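You operate a simulated robot arm through the tools that you are given. There is no shell and no other tool. Be economical: measure what you need, move in short steps, check, and stop when the job is done.

You are at the controls of a simulated two-armed robot. One attempt, no reset.

## Task
Switch the bath off, then lift the basket on to the drip tray with both hands.
Fine: HEAT to OFF and the bath switch off before the lid opens; both lids stay in the basket; shut the bath again.

It is judged by the outcome, as a careful person would: the job done as asked, and still so three seconds after it is handed in. It fails if anything else is knocked over, pushed out of place, dropped, spilled or broken. A push-on lid holds only when it is set on centred and level and pressed home; a screw cap is set on level and turned clockwise until tight.

## Robot
Two 7-joint arms with two-finger parallel grippers on one trunk, on a base that drives. Base frame: it is fixed to the floor where the robot stands at the start and does not move with it; the origin is under the middle of the robot, x ahead of it, y to its left, z up. Readings come in mm, degrees, newtons and seconds.
The left shoulder is at the start at [50, 165, 1230], the right one opposite. With the tool pointing down near the work surface each hand reaches from about 100 to 640 mm from the robot's upright axis, wherever it stands, measured 20 degrees to its own side. Places, roughly: bath heat dial [500, -200, 800]; bath start button [400, -200, 800]; bath switch [300, -400, 600]; blue drain valve [400, 100, 600]; mat of the drip tray [600, 500, 800]; wash bath lid [500, 100, 800]. Payload 3.91 kg a hand.
The tool frame of a hand sits at the grasp point between the pads (the TCP): z along the fingers, y along the line on which they close. The tips reach 30 mm beyond it. Largest opening 110 mm; finger width 20, thickness 10; the body of the gripper, 48 by 112 mm, starts 55 mm behind the TCP.
Orientation is that of the tool frame in the base frame, as a unit quaternion [w, x, y, z]. With the fingers straight down and closing along the base's y, the tool's x points along the base's -x, its y along +y and its z along -z.

## Interface
- The arms move only by the tool servo_tool. It takes "left_moves", "right_moves" or both (then of equal length, played together; a hand with none holds still); each is a list that holds one entry, the list of rows, each a list of 7 numbers: the shift along the base's x, y, z in units of 200 mm (1.0 is 200 mm), then the turn, a rotation vector about the base's x, y, z in units of 120 degrees (1.0 is 120 degrees), then the closure, from 0 (fully open) to 1 (shut). In form: [[[tx, ty, tz, rx, ry, rz, fingers], ...]]. A call has 1 to 10 rows; each row is the pose to reach, as a shift and turn from the pose commanded when the call began. A call with a number of a shift or a turn outside -1 to 1 is refused whole. A row lasts 0.2 s, in which the tool goes at most 50 mm and 8.6 degrees; a call with a longer step from one row to the next is refused whole, and so is a gripper value outside its range. A pose out of reach is approached as far as the arm can. The call stops where the force on the tool passes 90 N (or 10 N more than at its start, if that is more) or the arm is blocked; 0.2 s more then pass. The fingers move at their own pace (about 45 mm/s each) and stop on an object; they squeeze with about 33 N. The grip force told is the motor's: it shows also when the fingers shut on nothing. Time passes only in rows, and 0.2 s behind the last, so rows that repeat a pose let the fingers close. It gives the time, the measured TCP pose, the force on the tool (base axes), the opening and the grip force at its end, in the units of the frame above (readings bear some noise), with the torque about the TCP (base axes, N m) and any sound that the robot's microphone picked up.
- Cameras (640 x 400 px; columns grow to the right, rows downward): "scene" is now at [109, 24.1, 1364.3]; the picture's right is [0.43, -0.90, 0.00], its down [-0.80, -0.38, -0.46] and it looks along [0.41, 0.20, -0.89] (base axes); focal length 214 px, centre (320, 200). "left" rides on the left gripper at [72, -17, -103] in its tool frame; the picture's right is [0.23, 0.97, 0.00], its down [-0.76, 0.18, -0.62] and it looks along [-0.61, 0.14, 0.78] (tool axes); focal length 222 px, centre (320, 200). "right" rides on the right gripper at [72, 17, -103] in its tool frame; the picture's right is [-0.23, 0.97, 0.00], its down [-0.76, -0.18, -0.62] and it looks along [-0.61, -0.14, 0.78] (tool axes); focal length 222 px, centre (320, 200). There is no depth. A picture from a camera that has moved, and an enlarged one, comes with that camera's place and axes in the base frame and with its lens. The place of the scene camera against the robot may be out by one fixed shift of up to 25 mm in any direction.
- camera(camera): a new picture of that camera. No time passes.
- move_column(by): slides the trunk up (or, below 0, down) by that many mm; the arms and the scene camera ride with it, the base frame stays. It gives what a move gives, with no picture.
- drive_base(legs): drives the robot by 1 to 6 legs, each [ahead, left, turn to the left] in mm, mm and degrees, along the robot's own axes; the way and the turn of a leg run together, so that a leg with both is an arc; at most 1500 mm and 180 degrees a leg. The arms and the cameras ride along, it lands a little off, and it stops where it bumps. It gives what a move gives.
- aim_head(pan, tilt): turns the head with the scene camera to pan (to the left, within 80 degrees either way) and tilt (down, from -29 to 69), counted from straight ahead of the robot. It gives what a move gives.
- zoom(camera, box): a new picture of the part [left, top, right, bottom] of that camera's present view, enlarged. No time passes.
- job_done(): hands the job in; it is judged then, once.

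Go step by step. Nothing tells you exact positions but the pictures and the camera data: compare them with the known pose of the tool, close in by small moves and look again before you grip or let go. The budget is 120 turns and 100 pictures, counting those below and the enlarged ones. Unless the task says otherwise, let go and move clear before handing in, and close with one line.

The tools are called as name(argument=value, ...) on one line, values as JSON. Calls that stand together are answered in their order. servo_tool: Moves the arms, as the interface text tells. Its arguments: {"type":"object","properties":{"left_moves":{"type":"array"},"right_moves":{"type":"array"}},"required":[]} The other tools are called the same way: move_column (by) slides the trunk up or down; drive_base (legs) drives the base; aim_head (pan, tilt) turns the head that bears the scene camera; camera (camera) takes a picture; zoom (camera, box) takes an enlarged picture of a part of a camera's view; job_done () hands the job in.

At the start:

```text
clock: 0.0
left_tcp_pos: [357.1, 215.1, 999.8]
left_tcp_rot: [0.0, 0.0, 1.0, -0.001]
left_contact_force: [0.0, -0.4, -0.2]
left_ft_torque: [0.03, -0.02, -0.02]
left_opening: 110.0
left_gripper_force: 0.0
right_tcp_pos: [334.4, -109.9, 1000.6]
right_tcp_rot: [0.0, -0.001, 1.0, 0.0]
right_contact_force: [-0.6, 0.5, 0.3]
right_ft_torque: [0.0, -0.02, -0.01]
right_opening: 110.1
right_gripper_force: 0.0
trunk travel left (down, up): [-450.0, 53.0]
robot x, y, heading: [-1.6, 0.5, -0.1]
head pan, tilt: [25.3, 62.7]
```

scene: 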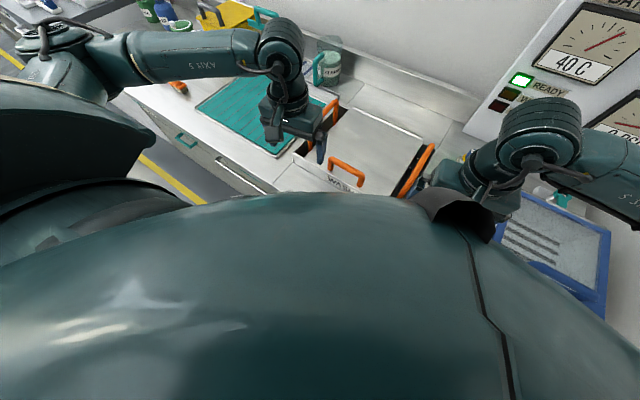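
right: 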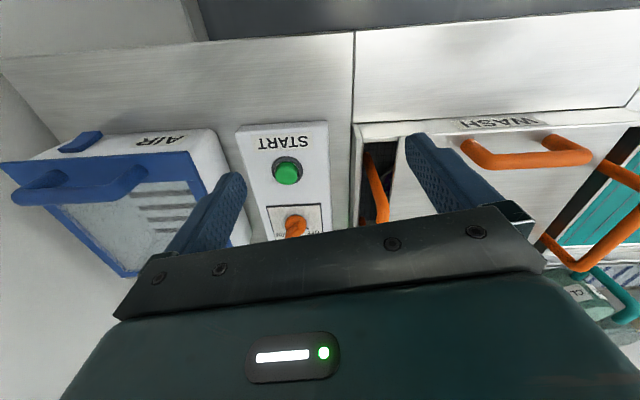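
left: 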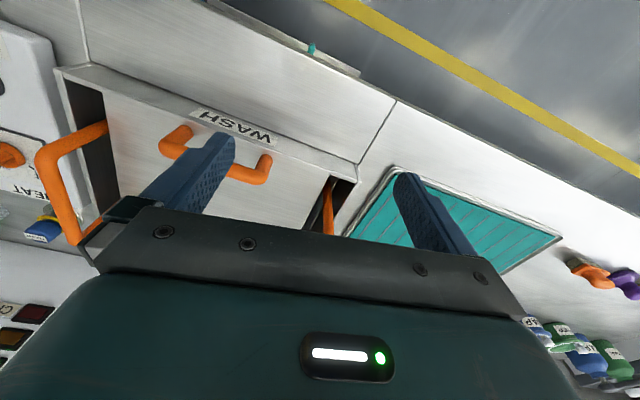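

I see the wash bath with its lid ahead, orange basket handles at each side, the drip tray to the left, and the panel with START and HEAT to the right. First I look around with the head.

aim_head(pan=-10, tilt=50)

camera(camera="scene")

zoom(camera="right", box=[220, 100, 480, 262])

```text
clock: 1.0
left_tcp_pos: [357.3, 215.9, 999.2]
left_tcp_rot: [0.0, -0.001, 1.0, 0.0]
left_contact_force: [-0.1, -0.3, 0.1]
left_ft_torque: [0.0, 0.0, 0.01]
left_opening: 109.8
left_gripper_force: 0.1
right_tcp_pos: [335.1, -110.7, 1000.7]
right_tcp_rot: [0.0, -0.001, 1.0, 0.001]
right_contact_force: [0.3, 0.3, -0.3]
right_ft_torque: [-0.01, -0.01, 0.0]
right_opening: 109.8
right_gripper_force: 0.1
trunk travel left (down, up): [-450.0, 53.0]
robot x, y, heading: [6.2, -0.3, 0.1]
head pan, tilt: [-10.0, 50.0]
```

```text
96 pictures are left
camera scene: at [127.4, -16.4, 1379.9], right [-0.17, -0.98, 0.0], down [-0.75, 0.13, -0.64], along [0.63, -0.11, -0.77], focal length 214 px, centre (320, 200)
```

scene: 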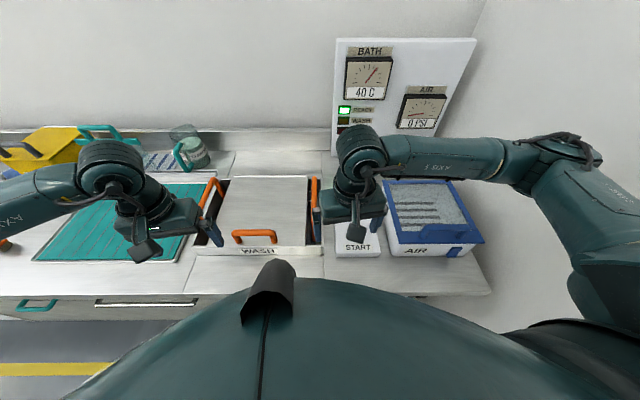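

```text
2.46 times, centred on (350, 181) of right
camera zoom: at [263.3, -92.7, 1102.7], right [0.23, 0.97, 0.0], down [0.76, -0.18, 0.62], along [0.61, -0.14, -0.78], focal length 547 px, centre (246, 247)
```

zoom: 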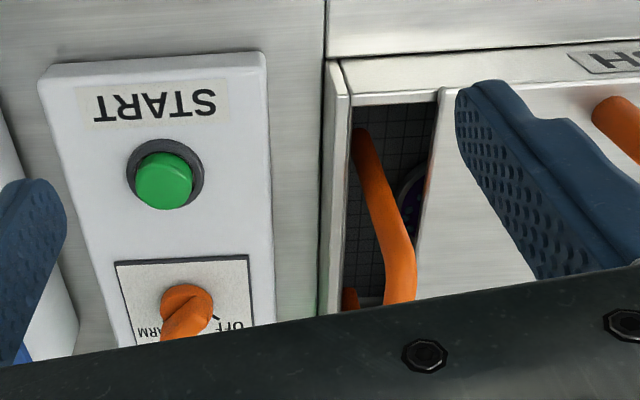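

The dial (OFF/WARM/…) sits behind the right gripper; the switch should be on the cabinet front. I back away to see the front.

drive_base(legs=[[-600, 0, 0]])

aim_head(pan=-5, tilt=40)

camera(camera="scene")

```text
clock: 4.4
left_tcp_pos: [-248.6, 213.7, 999.4]
left_tcp_rot: [0.0, 0.0, 1.0, -0.001]
left_contact_force: [0.2, -0.6, -0.4]
left_ft_torque: [-0.01, -0.01, 0.0]
left_opening: 109.9
left_gripper_force: 0.2
right_tcp_pos: [-270.6, -110.8, 1000.2]
right_tcp_rot: [0.0, 0.002, 1.0, 0.0]
right_contact_force: [-0.2, 0.6, 0.6]
right_ft_torque: [-0.01, -0.01, -0.02]
right_opening: 110.0
right_gripper_force: 0.0
trunk travel left (down, up): [-450.0, 53.0]
robot x, y, heading: [-607.2, 1.9, -0.3]
head pan, tilt: [-10.0, 50.0]
```

```text
clock: 5.2
left_tcp_pos: [-248.1, 214.2, 999.7]
left_tcp_rot: [0.0, -0.001, 1.0, -0.001]
left_contact_force: [-0.1, -0.5, -0.4]
left_ft_torque: [-0.04, -0.01, 0.02]
left_opening: 109.8
left_gripper_force: 0.1
right_tcp_pos: [-271.1, -110.9, 1000.4]
right_tcp_rot: [0.001, 0.001, 1.0, 0.0]
right_contact_force: [0.4, -0.2, 0.8]
right_ft_torque: [0.02, -0.02, -0.02]
right_opening: 109.7
right_gripper_force: 0.1
trunk travel left (down, up): [-450.0, 53.0]
robot x, y, heading: [-607.3, 0.7, -0.2]
head pan, tilt: [-5.0, 40.0]
```

```text
94 pictures are left
camera scene: at [-469.2, -10.4, 1394.0], right [-0.09, -1.0, 0.0], down [-0.64, 0.06, -0.77], along [0.76, -0.07, -0.64], focal length 214 px, centre (320, 200)
```

scene: 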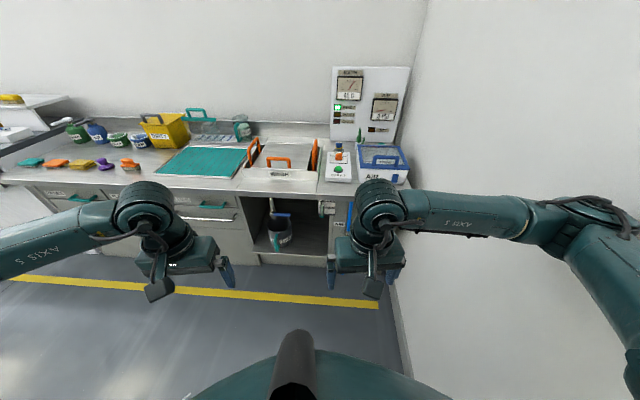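

zoom(camera="scene", box=[230, 120, 420, 240])

zoom(camera="scene", box=[310, 60, 420, 190])

zoom(camera="scene", box=[310, 180, 390, 230])

```text
3.33 times, centred on (325, 180) of scene
camera zoom: at [-469.2, -10.4, 1394.0], right [-0.09, -1.0, 0.0], down [-0.64, 0.06, -0.77], along [0.76, -0.07, -0.64], focal length 715 px, centre (303, 267)
```

zoom: 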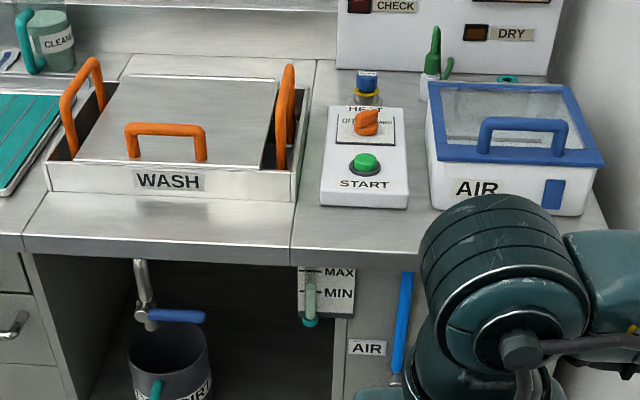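

```text
3.08 times, centred on (365, 125) of scene
camera zoom: at [-469.2, -10.4, 1394.0], right [-0.09, -1.0, 0.0], down [-0.64, 0.06, -0.77], along [0.76, -0.07, -0.64], focal length 660 px, centre (182, 431)
```

zoom: 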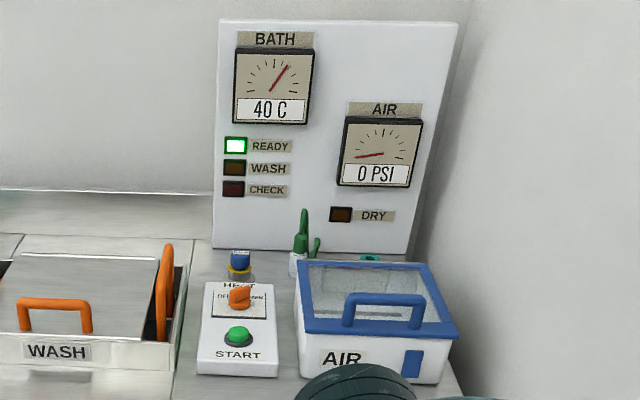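

```text
8.00 times, centred on (350, 205) of scene
camera zoom: at [-469.2, -10.4, 1394.0], right [-0.09, -1.0, 0.0], down [-0.64, 0.06, -0.77], along [0.76, -0.07, -0.64], focal length 1716 px, centre (80, 160)
```

zoom: 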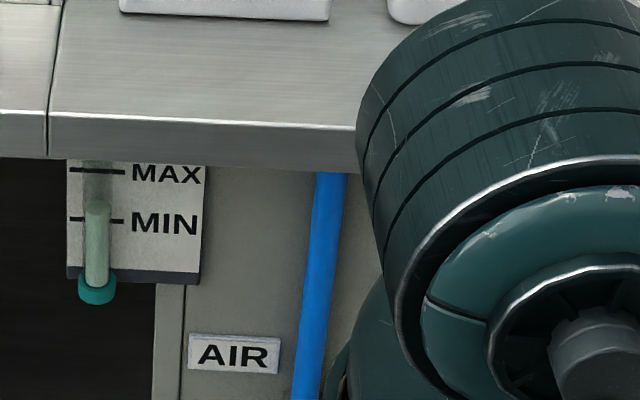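

The bath switch is hidden by the right arm; I move that arm aside and look again.

servo_tool(right_moves=[[[0, 0.2, 0, 0, 0, 0, 0.5], [0, 0.4, 0.1, 0, 0, 0, 1], [0, 0.6, 0.2, 0, 0, 0, 1], [-0.1, 0.8, 0.3, 0, 0, 0, 1]]])

camera(camera="scene")

zoom(camera="scene", box=[320, 160, 420, 260])

```text
clock: 6.2
left_tcp_pos: [-248.3, 215.4, 999.6]
left_tcp_rot: [0.0, 0.0, 1.0, -0.002]
left_contact_force: [-0.3, -0.6, -1.0]
left_ft_torque: [-0.05, -0.04, 0.02]
left_opening: 110.0
left_gripper_force: 0.1
right_tcp_pos: [-290.4, 50.7, 1058.3]
right_tcp_rot: [0.0, 0.001, 1.0, -0.001]
right_contact_force: [-0.9, 0.6, 0.5]
right_ft_torque: [-0.01, -0.01, 0.02]
right_opening: 22.3
right_gripper_force: 0.0
trunk travel left (down, up): [-450.0, 53.0]
robot x, y, heading: [-605.9, 4.4, 0.2]
head pan, tilt: [-5.0, 40.0]
```

```text
90 pictures are left
camera scene: at [-469.7, -9.5, 1394.1], right [-0.09, -1.0, 0.0], down [-0.64, 0.06, -0.77], along [0.76, -0.07, -0.64], focal length 214 px, centre (320, 200)
```

scene: 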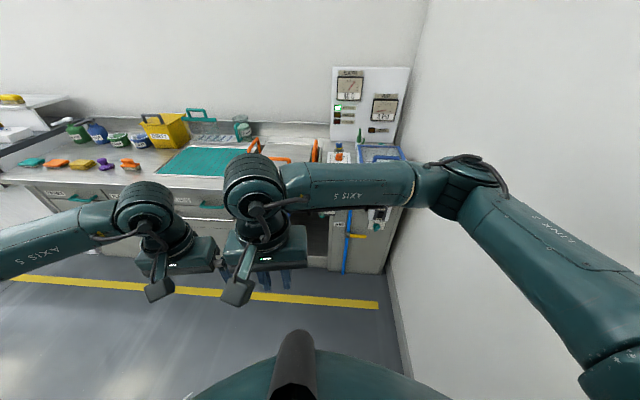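

```text
4.00 times, centred on (370, 210) of scene
camera zoom: at [-469.7, -9.5, 1394.1], right [-0.09, -1.0, 0.0], down [-0.64, 0.06, -0.77], along [0.76, -0.07, -0.64], focal length 858 px, centre (120, 160)
```

zoom: 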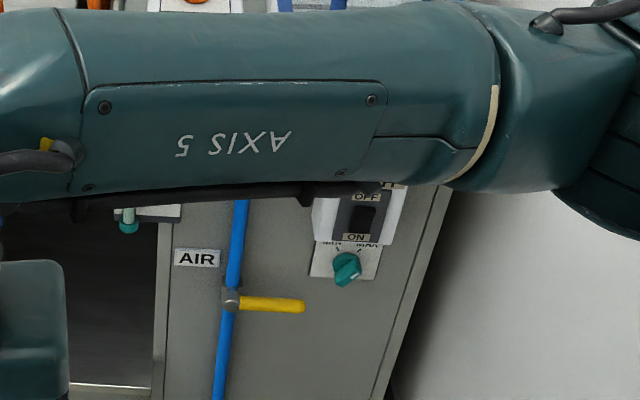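

The bath switch is a rocker (OFF at top, ON at bottom) on the cabinet front near y -400. I return the arm and drive back up to do the HEAT dial first.

servo_tool(right_moves=[[[0.1, -0.2, -0.1, 0, 0, 0, 0.8], [0.1, -0.4, -0.2, 0, 0, 0, 0.6], [0.1, -0.6, -0.3, 0, 0, 0, 0.5], [0.1, -0.8, -0.3, 0, 0, 0, 0.5]]])

drive_base(legs=[[610, 0, 0]])

servo_tool(right_moves=[[[-0.2, -0.2, 0, 0, 0, 0, 0.5], [-0.2, -0.4, 0, 0, 0, 0, 0.5]]])

camera(camera="right")

```text
clock: 7.2
left_tcp_pos: [-249.5, 214.8, 1000.5]
left_tcp_rot: [0.0, 0.0, 1.0, -0.001]
left_contact_force: [-1.3, 0.0, -0.6]
left_ft_torque: [0.02, -0.01, 0.02]
left_opening: 109.8
left_gripper_force: 0.1
right_tcp_pos: [-273.0, -108.9, 1001.2]
right_tcp_rot: [0.0, 0.0, 1.0, 0.001]
right_contact_force: [0.1, 0.4, -0.1]
right_ft_torque: [0.0, 0.0, -0.01]
right_opening: 54.9
right_gripper_force: 0.1
trunk travel left (down, up): [-450.0, 53.0]
robot x, y, heading: [-605.3, 2.8, -0.0]
head pan, tilt: [-5.0, 40.0]
```

```text
clock: 10.5
left_tcp_pos: [351.5, 215.2, 999.8]
left_tcp_rot: [-0.001, -0.002, 1.0, -0.001]
left_contact_force: [-0.1, 0.3, -0.2]
left_ft_torque: [0.04, 0.03, 0.01]
left_opening: 110.0
left_gripper_force: 0.1
right_tcp_pos: [327.8, -107.1, 1001.6]
right_tcp_rot: [0.0, 0.0, 1.0, 0.0]
right_contact_force: [0.4, 0.0, 0.6]
right_ft_torque: [-0.02, 0.03, -0.01]
right_opening: 54.8
right_gripper_force: 0.2
trunk travel left (down, up): [-450.0, 53.0]
robot x, y, heading: [-6.1, -0.5, 0.3]
head pan, tilt: [-5.0, 40.0]
```

```text
refused: row 1 steps farther than a row can; nothing moved
```

```text
88 pictures are left
camera right: at [256.1, -90.0, 1104.1], right [0.23, 0.97, 0.0], down [0.76, -0.18, 0.62], along [0.61, -0.14, -0.78], focal length 222 px, centre (320, 200)
```

right: 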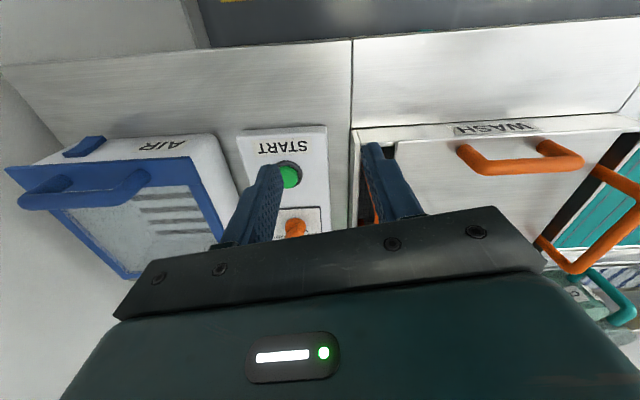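

Now I shift the right hand over to see the dial clear of the fingers.

servo_tool(right_moves=[[[0, -0.2, 0, 0, 0, 0, 0.3], [0, -0.4, 0, 0, 0, 0, 0], [-0.1, -0.5, 0, 0, 0, 0, 0]]])

camera(camera="right")

zoom(camera="right", box=[260, 100, 420, 240])

```text
clock: 11.3
left_tcp_pos: [350.5, 215.1, 1000.4]
left_tcp_rot: [-0.001, 0.0, 1.0, -0.001]
left_contact_force: [0.2, -0.3, 1.0]
left_ft_torque: [0.01, 0.0, 0.02]
left_opening: 110.1
left_gripper_force: 0.1
right_tcp_pos: [306.5, -210.1, 1001.9]
right_tcp_rot: [-0.001, -0.001, 1.0, 0.0]
right_contact_force: [0.8, 0.6, 0.6]
right_ft_torque: [-0.02, -0.02, -0.01]
right_opening: 109.9
right_gripper_force: 0.1
trunk travel left (down, up): [-450.0, 53.0]
robot x, y, heading: [-4.5, 4.0, -0.0]
head pan, tilt: [-5.0, 40.0]
```

```text
87 pictures are left
camera right: at [234.3, -192.6, 1104.7], right [0.23, 0.97, 0.0], down [0.76, -0.18, 0.62], along [0.61, -0.14, -0.78], focal length 222 px, centre (320, 200)
```

right: 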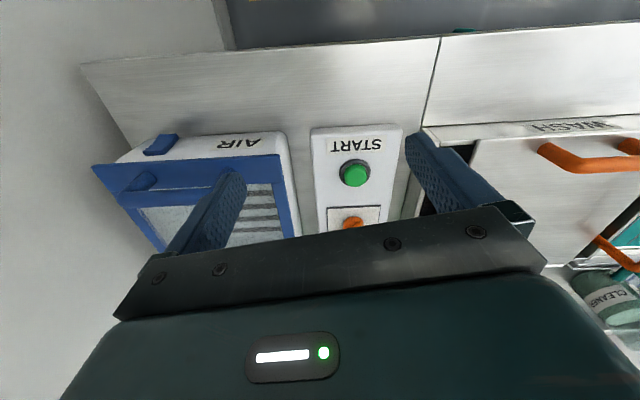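

```text
2.86 times, centred on (340, 170) of right
camera zoom: at [234.3, -192.6, 1104.7], right [0.23, 0.97, 0.0], down [0.76, -0.18, 0.62], along [0.61, -0.14, -0.78], focal length 635 px, centre (263, 286)
```

zoom: 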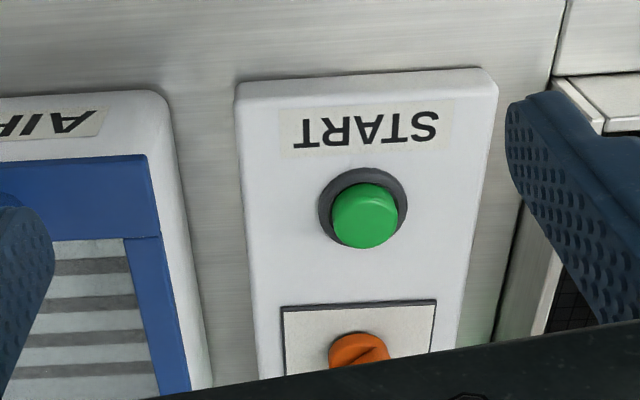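

aim_head(pan=-22, tilt=45)

servo_tool(right_moves=[[[-0.25, 0, 0, 0, 0, 0, 0], [-0.5, 0, 0, 0, 0, 0, 0]]])

camera(camera="scene")

camera(camera="right")

```text
clock: 12.1
left_tcp_pos: [351.5, 214.7, 999.8]
left_tcp_rot: [0.0, -0.001, 1.0, -0.002]
left_contact_force: [0.7, -0.2, 0.5]
left_ft_torque: [0.0, -0.02, 0.02]
left_opening: 109.9
left_gripper_force: 0.0
right_tcp_pos: [305.9, -209.5, 1000.9]
right_tcp_rot: [0.0, 0.001, 1.0, 0.001]
right_contact_force: [-0.7, -0.2, -0.3]
right_ft_torque: [-0.04, 0.02, 0.0]
right_opening: 110.0
right_gripper_force: 0.0
trunk travel left (down, up): [-450.0, 53.0]
robot x, y, heading: [-6.1, -2.2, -0.1]
head pan, tilt: [-22.0, 45.0]
```

```text
clock: 12.7
left_tcp_pos: [351.2, 215.9, 1000.7]
left_tcp_rot: [0.0, 0.0, 1.0, -0.002]
left_contact_force: [-0.8, -0.2, -0.1]
left_ft_torque: [-0.03, -0.02, 0.01]
left_opening: 109.6
left_gripper_force: 0.0
right_tcp_pos: [266.5, -203.7, 993.8]
right_tcp_rot: [-0.002, 0.0, 1.0, 0.0]
right_contact_force: [-0.3, 0.7, 1.0]
right_ft_torque: [-0.01, 0.03, 0.02]
right_opening: 110.0
right_gripper_force: 0.0
right hand out of reach, approached as far as the arm can: row 1, 2
trunk travel left (down, up): [-450.0, 53.0]
robot x, y, heading: [-5.6, 0.0, -0.1]
head pan, tilt: [-22.0, 45.0]
```

```text
85 pictures are left
camera scene: at [121.8, -33.0, 1386.8], right [-0.37, -0.93, 0.0], down [-0.66, 0.26, -0.71], along [0.66, -0.26, -0.71], focal length 214 px, centre (320, 200)
```

scene: 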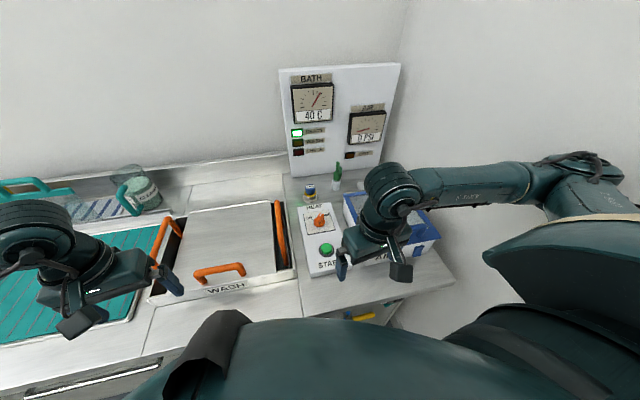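

```text
84 pictures are left
camera right: at [194.8, -185.1, 1097.6], right [0.23, 0.97, 0.0], down [0.76, -0.18, 0.62], along [0.61, -0.14, -0.78], focal length 222 px, centre (320, 200)
```

right: 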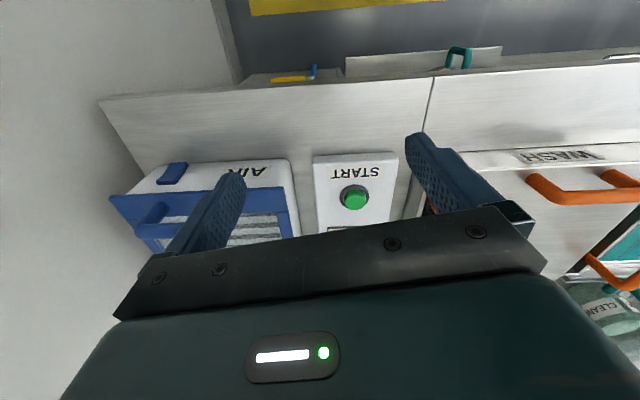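

zoom(camera="scene", box=[290, 180, 370, 280])

```text
4.00 times, centred on (330, 230) of scene
camera zoom: at [121.8, -33.0, 1386.8], right [-0.37, -0.93, 0.0], down [-0.66, 0.26, -0.71], along [0.66, -0.26, -0.71], focal length 858 px, centre (280, 80)
```

zoom: 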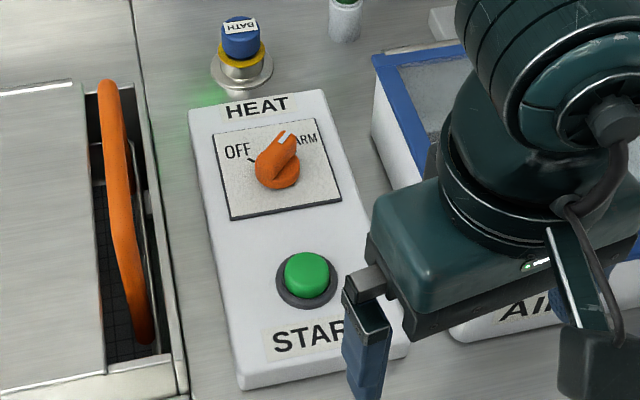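

The knob points to WARM (front-right), OFF is to the left, about 80–90° counter-clockwise. I take the knob at about (512,-197,835) and bring the right hand above it with yaw -40°.

servo_tool(right_moves=[[[0.2, 0, 0, 0, 0, -0.065, 0.2], [0.4, 0, 0, 0, 0, -0.13, 0.4], [0.6, 0, 0, 0, 0, -0.195, 0.4], [0.8, 0, 0, 0, 0, -0.26, 0.4], [1.0, 0, -0.1, 0, 0, -0.333, 0.4]]])

```text
refused: row 5 steps farther than a row can; nothing moved
```

servo_tool(right_moves=[[[0.2, 0, 0, 0, 0, -0.065, 0.2], [0.4, 0, 0, 0, 0, -0.13, 0.4], [0.6, 0, 0, 0, 0, -0.195, 0.4], [0.8, 0, 0, 0, 0, -0.26, 0.4], [1.0, 0, 0, 0, 0, -0.33, 0.4]]])

camera(camera="right")

```text
clock: 13.9
left_tcp_pos: [351.0, 215.1, 999.3]
left_tcp_rot: [-0.002, 0.0, 1.0, -0.001]
left_contact_force: [0.4, -1.0, -0.4]
left_ft_torque: [-0.01, 0.0, -0.03]
left_opening: 110.3
left_gripper_force: 0.0
right_tcp_pos: [470.5, -205.4, 996.5]
right_tcp_rot: [0.0, 0.34, 0.941, 0.0]
right_contact_force: [0.6, 0.1, 0.2]
right_ft_torque: [0.02, 0.03, -0.03]
right_opening: 66.1
right_gripper_force: 0.0
trunk travel left (down, up): [-450.0, 53.0]
robot x, y, heading: [-4.5, 2.6, 0.1]
head pan, tilt: [-22.0, 45.0]
```

```text
82 pictures are left
camera right: at [425.9, -144.8, 1099.8], right [0.8, 0.6, 0.0], down [0.47, -0.62, 0.62], along [0.38, -0.5, -0.78], focal length 222 px, centre (320, 200)
```

right: 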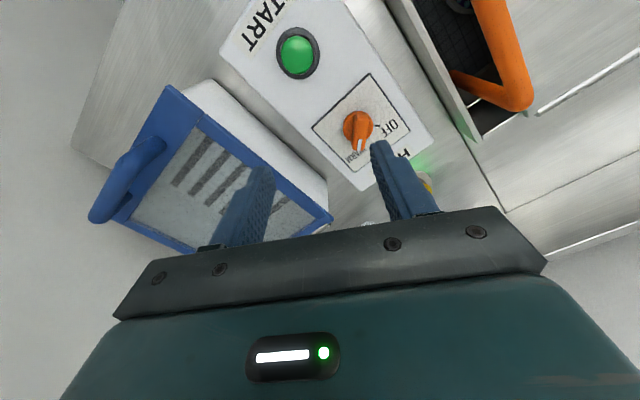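

servo_tool(right_moves=[[[0.1, 0.01, -0.15, 0, 0, 0, 0.4], [0.25, 0.02, -0.25, 0, 0, 0, 0.4], [0.32, 0.03, -0.38, 0, 0, 0, 0.4]]])

zoom(camera="right", box=[220, 60, 420, 240])

```text
clock: 14.7
left_tcp_pos: [350.8, 214.5, 998.9]
left_tcp_rot: [-0.001, -0.001, 1.0, -0.002]
left_contact_force: [0.1, 0.3, -0.2]
left_ft_torque: [-0.02, 0.04, -0.02]
left_opening: 110.0
left_gripper_force: 0.2
right_tcp_pos: [527.8, -198.9, 919.7]
right_tcp_rot: [0.0, 0.338, 0.941, 0.0]
right_contact_force: [0.8, 0.1, 0.7]
right_ft_torque: [0.04, -0.02, -0.01]
right_opening: 65.9
right_gripper_force: 0.0
trunk travel left (down, up): [-450.0, 53.0]
robot x, y, heading: [-2.6, -2.3, 0.3]
head pan, tilt: [-22.0, 45.0]
```

```text
2.22 times, centred on (320, 150) of right
camera zoom: at [485.1, -138.5, 1022.5], right [0.8, 0.61, 0.0], down [0.47, -0.62, 0.62], along [0.38, -0.5, -0.78], focal length 494 px, centre (320, 311)
```

zoom: 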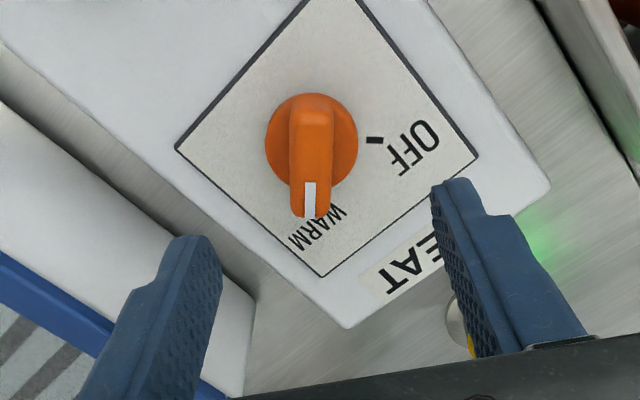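

The bar of the knob is aligned with the fingers. I lower over (530,-201) to TCP z 852 and check.

servo_tool(right_moves=[[[0.005, -0.01, -0.15, 0, 0, 0, 0.5], [0.01, -0.01, -0.28, 0, 0, 0, 0.55], [0.01, -0.01, -0.35, 0, 0, 0, 0.6]]])

zoom(camera="right", box=[220, 90, 420, 240])

```text
clock: 15.5
left_tcp_pos: [351.0, 214.4, 999.0]
left_tcp_rot: [0.0, -0.001, 1.0, -0.002]
left_contact_force: [-0.4, -0.5, 0.3]
left_ft_torque: [0.01, 0.02, 0.0]
left_opening: 109.7
left_gripper_force: 0.1
right_tcp_pos: [530.9, -201.1, 849.0]
right_tcp_rot: [0.0, 0.339, 0.941, -0.001]
right_contact_force: [0.0, 0.4, -0.9]
right_ft_torque: [-0.01, 0.07, -0.02]
right_opening: 44.0
right_gripper_force: 0.0
trunk travel left (down, up): [-450.0, 53.0]
robot x, y, heading: [-4.0, -3.4, 0.1]
head pan, tilt: [-22.0, 45.0]
```

```text
2.67 times, centred on (320, 165) of right
camera zoom: at [485.8, -141.1, 951.0], right [0.8, 0.61, 0.0], down [0.47, -0.62, 0.62], along [0.38, -0.5, -0.78], focal length 592 px, centre (320, 293)
```

zoom: 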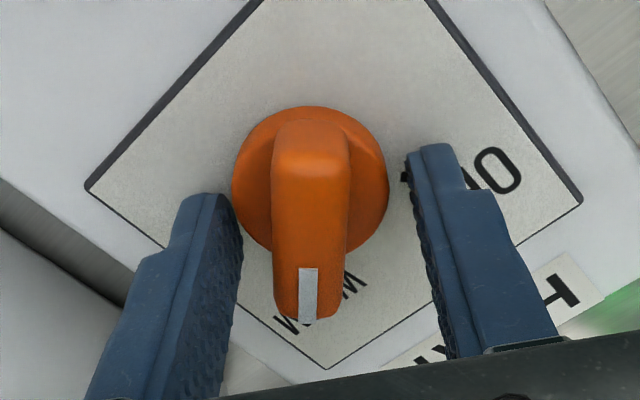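

Well centred. I lower slightly and close on the bar.

servo_tool(right_moves=[[[-0.005, 0.0, -0.04, 0, 0, 0, 0.6], [-0.005, 0.0, -0.04, 0, 0, 0, 1], [-0.005, 0.0, -0.04, 0, 0, 0, 1], [-0.005, 0.0, -0.04, 0, 0, 0, 1], [-0.005, 0.0, -0.04, 0, 0, 0, 1]]])

zoom(camera="right", box=[220, 90, 420, 240])

```text
clock: 16.7
left_tcp_pos: [348.8, 213.9, 1000.3]
left_tcp_rot: [0.001, -0.001, 1.0, -0.002]
left_contact_force: [-0.3, -0.1, 0.6]
left_ft_torque: [0.0, 0.02, 0.03]
left_opening: 109.9
left_gripper_force: 0.0
right_tcp_pos: [528.0, -201.6, 843.9]
right_tcp_rot: [0.002, 0.339, 0.941, 0.0]
right_contact_force: [-4.9, -11.2, 29.8]
right_ft_torque: [-0.12, 1.49, 0.24]
right_opening: 37.2
right_gripper_force: 44.6
trunk travel left (down, up): [-450.0, 53.0]
robot x, y, heading: [-7.5, 2.4, -0.1]
head pan, tilt: [-22.0, 45.0]
```

```text
2.67 times, centred on (320, 165) of right
camera zoom: at [484.4, -141.7, 946.5], right [0.8, 0.6, 0.0], down [0.47, -0.62, 0.63], along [0.38, -0.5, -0.78], focal length 592 px, centre (320, 293)
```

zoom: 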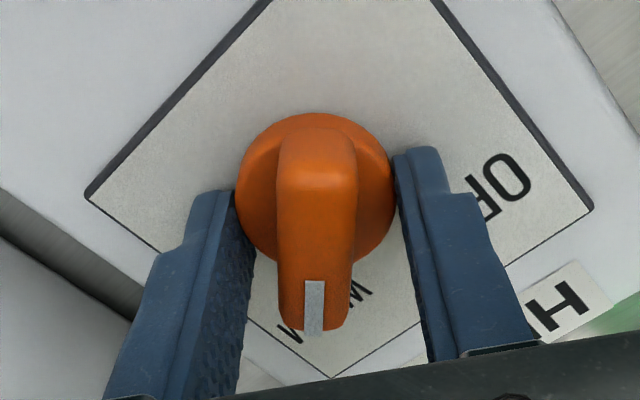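

The fingers closed on the round skirt (37 mm). I open, rise ~11 mm and close on the bar above it.

servo_tool(right_moves=[[[0, 0, 0.01, 0, 0, 0, 0.6], [0, 0.0, 0.07, 0, 0, 0, 0.6], [0, 0, 0.075, 0, 0, 0, 1], [0, 0, 0.075, 0, 0, 0, 1], [0, 0, 0.075, 0, 0, 0, 1], [0, 0, 0.075, 0, 0, 0, 1]]])

zoom(camera="right", box=[220, 90, 420, 240])

```text
clock: 18.1
left_tcp_pos: [351.8, 215.3, 999.0]
left_tcp_rot: [-0.001, -0.001, 1.0, -0.001]
left_contact_force: [0.2, 0.7, -0.6]
left_ft_torque: [0.02, -0.01, -0.01]
left_opening: 110.0
left_gripper_force: 0.0
right_tcp_pos: [527.5, -200.6, 851.3]
right_tcp_rot: [-0.005, 0.337, 0.941, -0.002]
right_contact_force: [-11.0, 1.5, -25.9]
right_ft_torque: [-0.34, -0.3, 0.14]
right_opening: 37.2
right_gripper_force: 44.8
trunk travel left (down, up): [-450.0, 53.0]
robot x, y, heading: [-8.8, -0.0, 0.2]
head pan, tilt: [-22.0, 45.0]
```

```text
2.67 times, centred on (320, 165) of right
camera zoom: at [483.9, -140.2, 954.7], right [0.79, 0.61, -0.01], down [0.48, -0.62, 0.62], along [0.37, -0.5, -0.79], focal length 592 px, centre (320, 293)
```

zoom: 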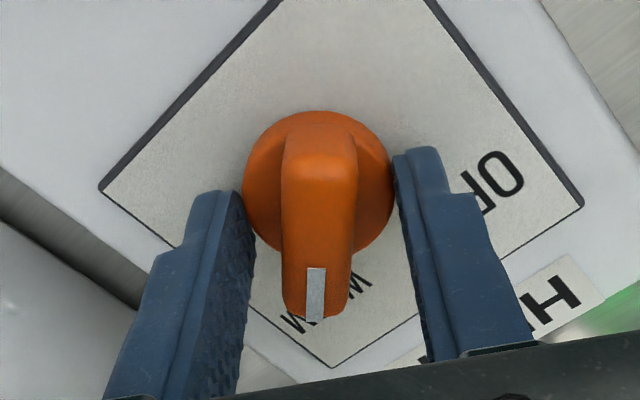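

servo_tool(right_moves=[[[0, 0, 0, 0, 0, 0, 0.5], [0, 0, 0, 0, 0, 0, 0.5], [0, 0, 0.04, 0, 0, 0, 0.5], [0, 0, 0.04, 0, 0, 0, 0.5], [0, 0, 0.04, 0, 0, 0, 1], [0, 0, 0.04, 0, 0, 0, 1], [0, 0, 0.04, 0, 0, 0, 1], [0, 0, 0.04, 0, 0, 0, 1]]])

```text
clock: 19.9
left_tcp_pos: [350.8, 214.3, 1000.0]
left_tcp_rot: [0.0, -0.001, 1.0, -0.001]
left_contact_force: [0.0, -0.7, -0.3]
left_ft_torque: [-0.01, 0.01, 0.02]
left_opening: 110.2
left_gripper_force: 0.1
right_tcp_pos: [529.6, -202.5, 863.8]
right_tcp_rot: [0.0, 0.339, 0.941, -0.001]
right_contact_force: [-4.6, -8.6, 2.9]
right_ft_torque: [-0.02, 0.34, 0.02]
right_opening: 16.1
right_gripper_force: 45.0
trunk travel left (down, up): [-450.0, 53.0]
robot x, y, heading: [-2.7, 0.2, -0.0]
head pan, tilt: [-22.0, 45.0]
```

Now the bar is held (16 mm). I turn counter-clockwise.

servo_tool(right_moves=[[[0, 0, 0, 0, 0, 0.07, 1], [0, 0, 0, 0, 0, 0.14, 1], [0, 0, 0, 0, 0, 0.21, 1], [0, 0, 0, 0, 0, 0.28, 1], [0, 0, 0, 0, 0, 0.35, 1], [0, 0, 0, 0, 0, 0.42, 1], [0, 0, 0, 0, 0, 0.49, 1], [0, 0, 0, 0, 0, 0.56, 1], [0, 0, 0, 0, 0, 0.63, 1], [0, 0, 0, 0, 0, 0.7, 1]]])

zoom(camera="right", box=[220, 90, 420, 240])

```text
clock: 22.1
left_tcp_pos: [350.6, 215.8, 999.3]
left_tcp_rot: [0.0, -0.001, 1.0, -0.001]
left_contact_force: [-0.5, -0.1, -0.7]
left_ft_torque: [-0.03, 0.03, -0.03]
left_opening: 110.1
left_gripper_force: 0.1
right_tcp_pos: [529.2, -196.2, 863.2]
right_tcp_rot: [0.0, -0.288, 0.958, 0.002]
right_contact_force: [-5.6, 11.5, -2.8]
right_ft_torque: [-0.09, 0.6, -0.06]
right_opening: 15.8
right_gripper_force: 45.1
right hand out of reach, approached as far as the arm can: row 10
trunk travel left (down, up): [-450.0, 53.0]
robot x, y, heading: [-4.8, -2.7, 0.2]
head pan, tilt: [-22.0, 45.0]
```

```text
2.67 times, centred on (320, 165) of right
camera zoom: at [460.5, -222.2, 966.5], right [-0.35, 0.94, 0.0], down [0.73, 0.27, 0.62], along [0.58, 0.22, -0.78], focal length 592 px, centre (320, 293)
```

zoom: 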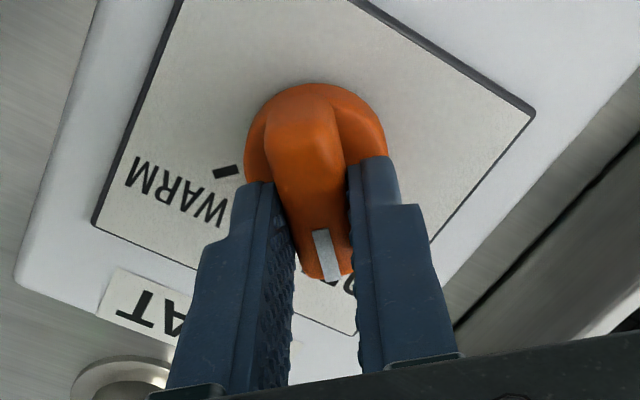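

The wrist hit its limit after 73°, but the knob looks near OFF. I release and look.

servo_tool(right_moves=[[[0, 0, 0, 0, 0, 0, 0.5], [0, 0, 0, 0, 0, 0, 0.5], [0, 0, 0.1, 0, 0, 0, 0.5], [0, 0, 0.3, 0, 0, -0.05, 0.5]]])

zoom(camera="right", box=[220, 60, 420, 240])

```text
clock: 23.1
left_tcp_pos: [351.7, 215.2, 999.6]
left_tcp_rot: [0.0, -0.001, 1.0, -0.002]
left_contact_force: [0.4, 0.1, -0.5]
left_ft_torque: [-0.01, 0.02, 0.0]
left_opening: 109.9
left_gripper_force: 0.1
right_tcp_pos: [528.0, -199.4, 922.2]
right_tcp_rot: [0.0, -0.234, 0.972, 0.0]
right_contact_force: [-0.5, -0.2, -0.1]
right_ft_torque: [0.01, -0.02, -0.01]
right_opening: 55.0
right_gripper_force: 0.2
trunk travel left (down, up): [-450.0, 53.0]
robot x, y, heading: [-6.7, 1.6, -0.0]
head pan, tilt: [-22.0, 45.0]
```

```text
2.22 times, centred on (320, 150) of right
camera zoom: at [457.2, -217.0, 1025.7], right [-0.24, 0.97, 0.0], down [0.76, 0.19, 0.62], along [0.6, 0.15, -0.78], focal length 494 px, centre (320, 311)
```

zoom: 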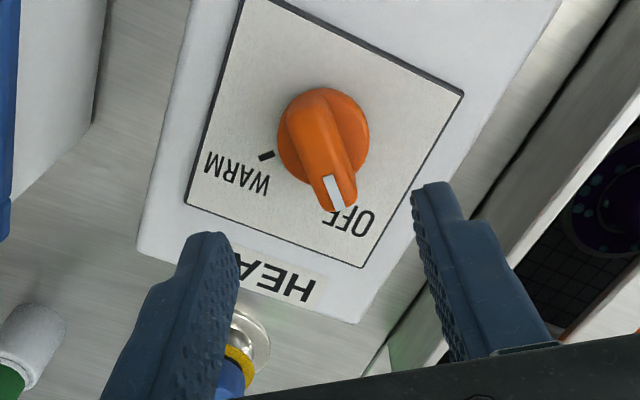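

servo_tool(right_moves=[[[-0.15, 0, 0.15, 0, 0, 0, 0.5], [-0.35, 0, 0.25, 0, 0, 0, 0.5], [-0.55, 0, 0.3, 0, 0, 0.0, 0.5], [-0.75, 0, 0.35, 0, 0, 0.0, 0.5], [-0.95, 0, 0.35, 0, 0, 0.0, 0.5]]])

zoom(camera="scene", box=[285, 190, 365, 250])

zoom(camera="right", box=[220, 60, 420, 240])

```text
clock: 24.3
left_tcp_pos: [351.3, 214.9, 1000.3]
left_tcp_rot: [0.0, 0.0, 1.0, -0.001]
left_contact_force: [-0.1, -1.2, -0.1]
left_ft_torque: [-0.02, -0.03, 0.03]
left_opening: 109.8
left_gripper_force: 0.0
right_tcp_pos: [338.0, -200.7, 995.8]
right_tcp_rot: [0.0, -0.235, 0.972, -0.001]
right_contact_force: [0.1, 0.7, -0.4]
right_ft_torque: [0.0, -0.02, -0.02]
right_opening: 54.8
right_gripper_force: 0.0
trunk travel left (down, up): [-450.0, 53.0]
robot x, y, heading: [-5.6, -2.7, 0.1]
head pan, tilt: [-22.0, 45.0]
```

```text
6.67 times, centred on (325, 220) of scene
camera zoom: at [121.1, -33.2, 1386.9], right [-0.37, -0.93, 0.0], down [-0.66, 0.26, -0.71], along [0.66, -0.26, -0.71], focal length 1430 px, centre (287, 67)
```

zoom: 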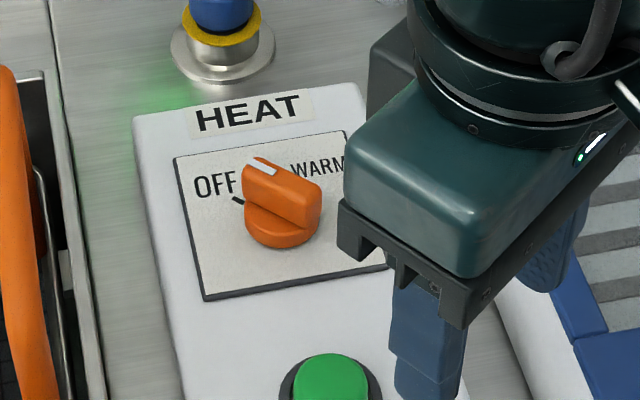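

```text
2.22 times, centred on (320, 150) of right
camera zoom: at [267.6, -217.2, 1098.8], right [-0.24, 0.97, 0.0], down [0.76, 0.19, 0.62], along [0.6, 0.15, -0.78], focal length 494 px, centre (320, 311)
```

zoom: 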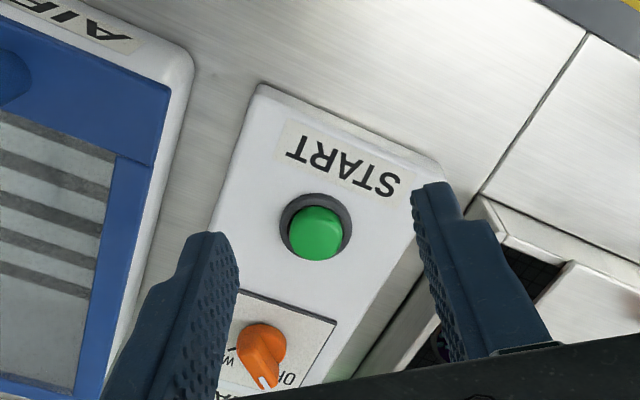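

The pointer lines up with the OFF tick. Next the rocker switch: I back off, lower the trunk and bring the right hand to point forward at it.

drive_base(legs=[[-330, 0, 0]])

move_column(by=-250)

servo_tool(right_moves=[[[0, 0, 0, 0, 0, -0.065, 0.8], [0, 0, 0, 0, 0, -0.13, 1], [0, 0, 0, 0, 0, -0.19, 1], [0, 0, 0, 0, 0, -0.225, 1]]])

servo_tool(right_moves=[[[0, -0.1, 0, 0, -0.07, 0, 1], [0, -0.2, 0, 0, -0.14, 0, 1], [0, -0.3, 0, 0, -0.21, 0, 1], [0, -0.4, 0, 0, -0.28, 0, 1], [0, -0.5, 0, 0, -0.35, 0, 1], [0, -0.6, 0, 0, -0.42, 0, 1], [0, -0.7, 0, 0, -0.49, 0, 1], [0, -0.8, 0, 0, -0.56, 0, 1], [0, -0.9, 0, 0, -0.63, 0, 1], [0, -1, 0, 0, -0.7, 0, 1]]])

camera(camera="right")

camera(camera="scene")

```text
clock: 26.6
left_tcp_pos: [19.8, 229.1, 997.5]
left_tcp_rot: [-0.001, -0.004, 1.0, -0.007]
left_contact_force: [-1.3, -0.8, 0.0]
left_ft_torque: [0.0, -0.02, 0.01]
left_opening: 109.9
left_gripper_force: 0.1
right_tcp_pos: [7.2, -170.0, 1000.4]
right_tcp_rot: [0.001, -0.258, 0.966, 0.002]
right_contact_force: [-0.3, -0.1, -0.1]
right_ft_torque: [-0.01, -0.01, -0.01]
right_opening: 55.1
right_gripper_force: 0.0
trunk travel left (down, up): [-450.0, 53.0]
robot x, y, heading: [-337.7, 6.2, 0.2]
head pan, tilt: [-22.0, 45.0]
stopped in leg 1: the robot was blocked; the commanded pose is now the measured one
```

```text
clock: 29.2
left_tcp_pos: [18.2, 227.4, 746.2]
left_tcp_rot: [0.001, -0.002, 1.0, -0.013]
left_contact_force: [1.4, 0.2, 0.3]
left_ft_torque: [-0.04, 0.01, 0.0]
left_opening: 109.9
left_gripper_force: 0.0
right_tcp_pos: [5.4, -171.3, 752.2]
right_tcp_rot: [0.001, -0.255, 0.967, -0.004]
right_contact_force: [-0.1, -0.6, -0.5]
right_ft_torque: [-0.02, -0.01, 0.03]
right_opening: 55.2
right_gripper_force: 0.0
trunk travel left (down, up): [-200.0, 303.0]
robot x, y, heading: [-335.6, 1.5, 0.1]
head pan, tilt: [-22.0, 45.0]
```

```text
clock: 30.2
left_tcp_pos: [19.3, 228.1, 747.1]
left_tcp_rot: [0.0, -0.001, 1.0, -0.011]
left_contact_force: [-0.6, -0.6, 0.0]
left_ft_torque: [0.05, 0.05, 0.04]
left_opening: 109.8
left_gripper_force: 0.0
right_tcp_pos: [7.1, -172.0, 751.3]
right_tcp_rot: [0.004, -0.022, 1.0, -0.003]
right_contact_force: [-0.4, -0.5, -0.3]
right_ft_torque: [0.01, -0.01, -0.03]
right_opening: 0.0
right_gripper_force: 31.8
trunk travel left (down, up): [-200.0, 303.0]
robot x, y, heading: [-332.7, 4.7, 0.1]
head pan, tilt: [-22.0, 45.0]
```

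```text
clock: 31.0
left_tcp_pos: [5.6, 261.4, 745.3]
left_tcp_rot: [0.001, -0.033, 0.999, -0.016]
left_contact_force: [-0.2, 0.1, 0.0]
left_ft_torque: [-0.05, 0.06, 0.04]
left_opening: 109.8
left_gripper_force: 0.1
right_tcp_pos: [17.6, -128.0, 758.1]
right_tcp_rot: [0.192, -0.113, 0.973, 0.055]
right_contact_force: [1.3, -0.7, -0.9]
right_ft_torque: [0.01, 0.0, 0.03]
right_opening: 0.0
right_gripper_force: 33.3
right hand out of reach, approached as far as the arm can: row 3
trunk travel left (down, up): [-200.0, 303.0]
robot x, y, heading: [-334.1, 12.2, 3.8]
head pan, tilt: [-22.0, 45.0]
stopped in row 3 (right hand): the arm was blocked; the commanded pose is now the measured one
```

```text
73 pictures are left
camera right: at [-88.6, -140.6, 825.7], right [-0.03, 0.99, 0.15], down [0.5, -0.11, 0.86], along [0.86, 0.1, -0.49], focal length 222 px, centre (320, 200)
```

right: 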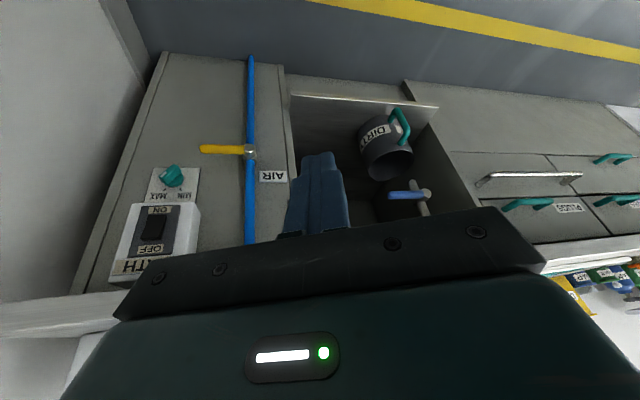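

```text
72 pictures are left
camera scene: at [-208.3, 7.7, 1138.7], right [-0.31, -0.95, 0.03], down [-0.67, 0.2, -0.71], along [0.67, -0.24, -0.7], focal length 214 px, centre (320, 200)
```

scene: 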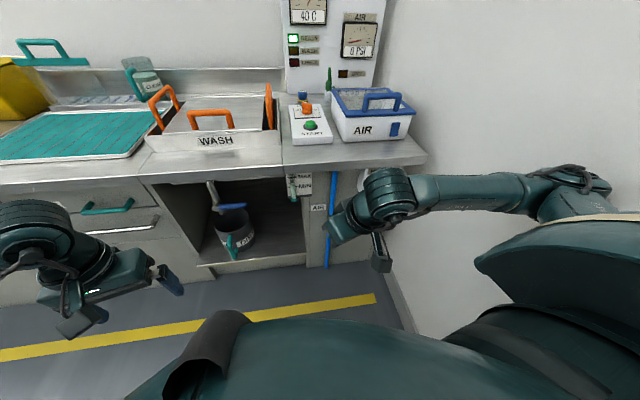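

The right elbow is touching the side wall. I move the robot left and turn it to face the switch obliquely.

drive_base(legs=[[0, 150, 0]])

drive_base(legs=[[-100, 80, -34]])

camera(camera="scene")

```text
clock: 33.0
left_tcp_pos: [-0.1, 391.0, 749.4]
left_tcp_rot: [0.001, -0.029, 1.0, -0.001]
left_contact_force: [-0.5, -0.4, -0.2]
left_ft_torque: [0.03, -0.01, 0.01]
left_opening: 109.9
left_gripper_force: 0.1
right_tcp_pos: [5.7, 0.9, 750.3]
right_tcp_rot: [0.191, -0.105, 0.974, 0.068]
right_contact_force: [0.7, -1.2, 0.3]
right_ft_torque: [-0.02, 0.0, 0.02]
right_opening: 0.3
right_gripper_force: 32.8
trunk travel left (down, up): [-200.0, 303.0]
robot x, y, heading: [-347.3, 155.1, 3.7]
head pan, tilt: [-22.0, 45.0]
```

```text
clock: 35.0
left_tcp_pos: [-3.6, 261.2, 750.1]
left_tcp_rot: [-0.001, 0.262, 0.965, -0.002]
left_contact_force: [0.6, 0.9, 0.2]
left_ft_torque: [0.01, 0.03, 0.0]
left_opening: 110.1
left_gripper_force: 0.2
right_tcp_pos: [-214.4, -67.8, 750.0]
right_tcp_rot: [0.201, 0.182, 0.962, 0.009]
right_contact_force: [0.0, 0.1, -0.6]
right_ft_torque: [0.03, 0.01, 0.02]
right_opening: 0.0
right_gripper_force: 32.7
trunk travel left (down, up): [-200.0, 303.0]
robot x, y, heading: [-417.1, 253.2, -30.7]
head pan, tilt: [-22.0, 45.0]
```

```text
71 pictures are left
camera scene: at [-323.3, 174.5, 1136.8], right [-0.79, -0.61, 0.0], down [-0.43, 0.56, -0.71], along [0.43, -0.56, -0.71], focal length 214 px, centre (320, 200)
```

scene: 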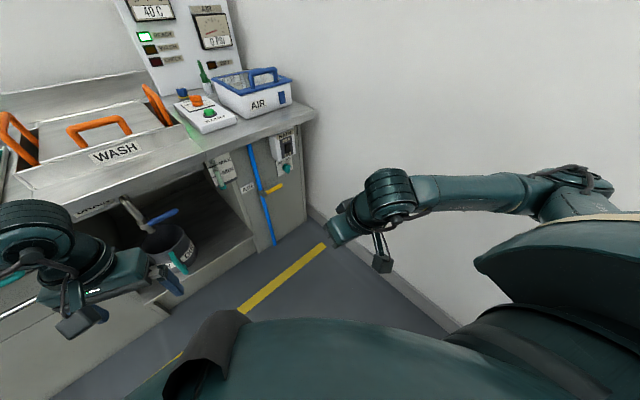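

Clear of the wall now. I turn the right hand to point forward.

servo_tool(right_moves=[[[0.086, -0.051, 0, -0.035, -0.06, 0, 1], [0.172, -0.102, 0, -0.071, -0.12, 0, 1], [0.258, -0.153, 0, -0.107, -0.18, 0, 1], [0.344, -0.205, 0, -0.142, -0.24, 0, 1], [0.43, -0.256, 0, -0.178, -0.3, 0, 1], [0.516, -0.307, 0, -0.214, -0.36, 0, 1], [0.6, -0.36, 0, -0.25, -0.42, 0, 1], [0.69, -0.41, 0, -0.285, -0.48, 0, 1]]])

camera(camera="right")

```text
clock: 36.8
left_tcp_pos: [-3.5, 260.7, 750.2]
left_tcp_rot: [-0.001, 0.263, 0.965, -0.002]
left_contact_force: [1.0, -0.7, -0.4]
left_ft_torque: [0.0, 0.02, -0.03]
left_opening: 109.8
left_gripper_force: 0.1
right_tcp_pos: [-109.7, -238.0, 778.5]
right_tcp_rot: [0.677, 0.082, 0.716, -0.149]
right_contact_force: [0.8, -0.3, 0.6]
right_ft_torque: [-0.01, 0.0, 0.0]
right_opening: 0.0
right_gripper_force: 33.3
right hand out of reach, approached as far as the arm can: row 4, 5, 6, 7, 8
trunk travel left (down, up): [-200.0, 303.0]
robot x, y, heading: [-423.0, 258.8, -30.4]
head pan, tilt: [-22.0, 45.0]
```

```text
70 pictures are left
camera right: at [-206.3, -192.8, 707.9], right [0.33, 0.94, 0.13], down [-0.59, 0.1, 0.8], along [0.73, -0.34, 0.59], focal length 222 px, centre (320, 200)
```

right: 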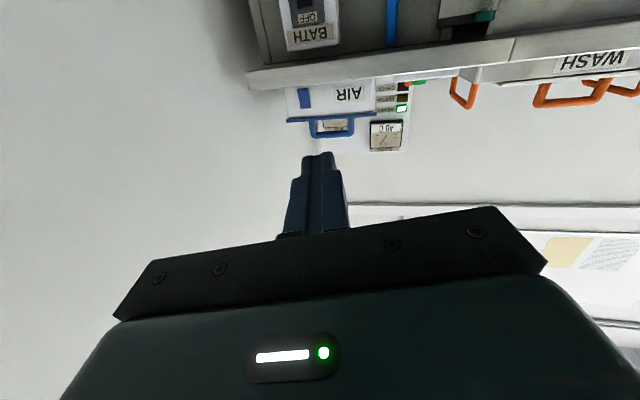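

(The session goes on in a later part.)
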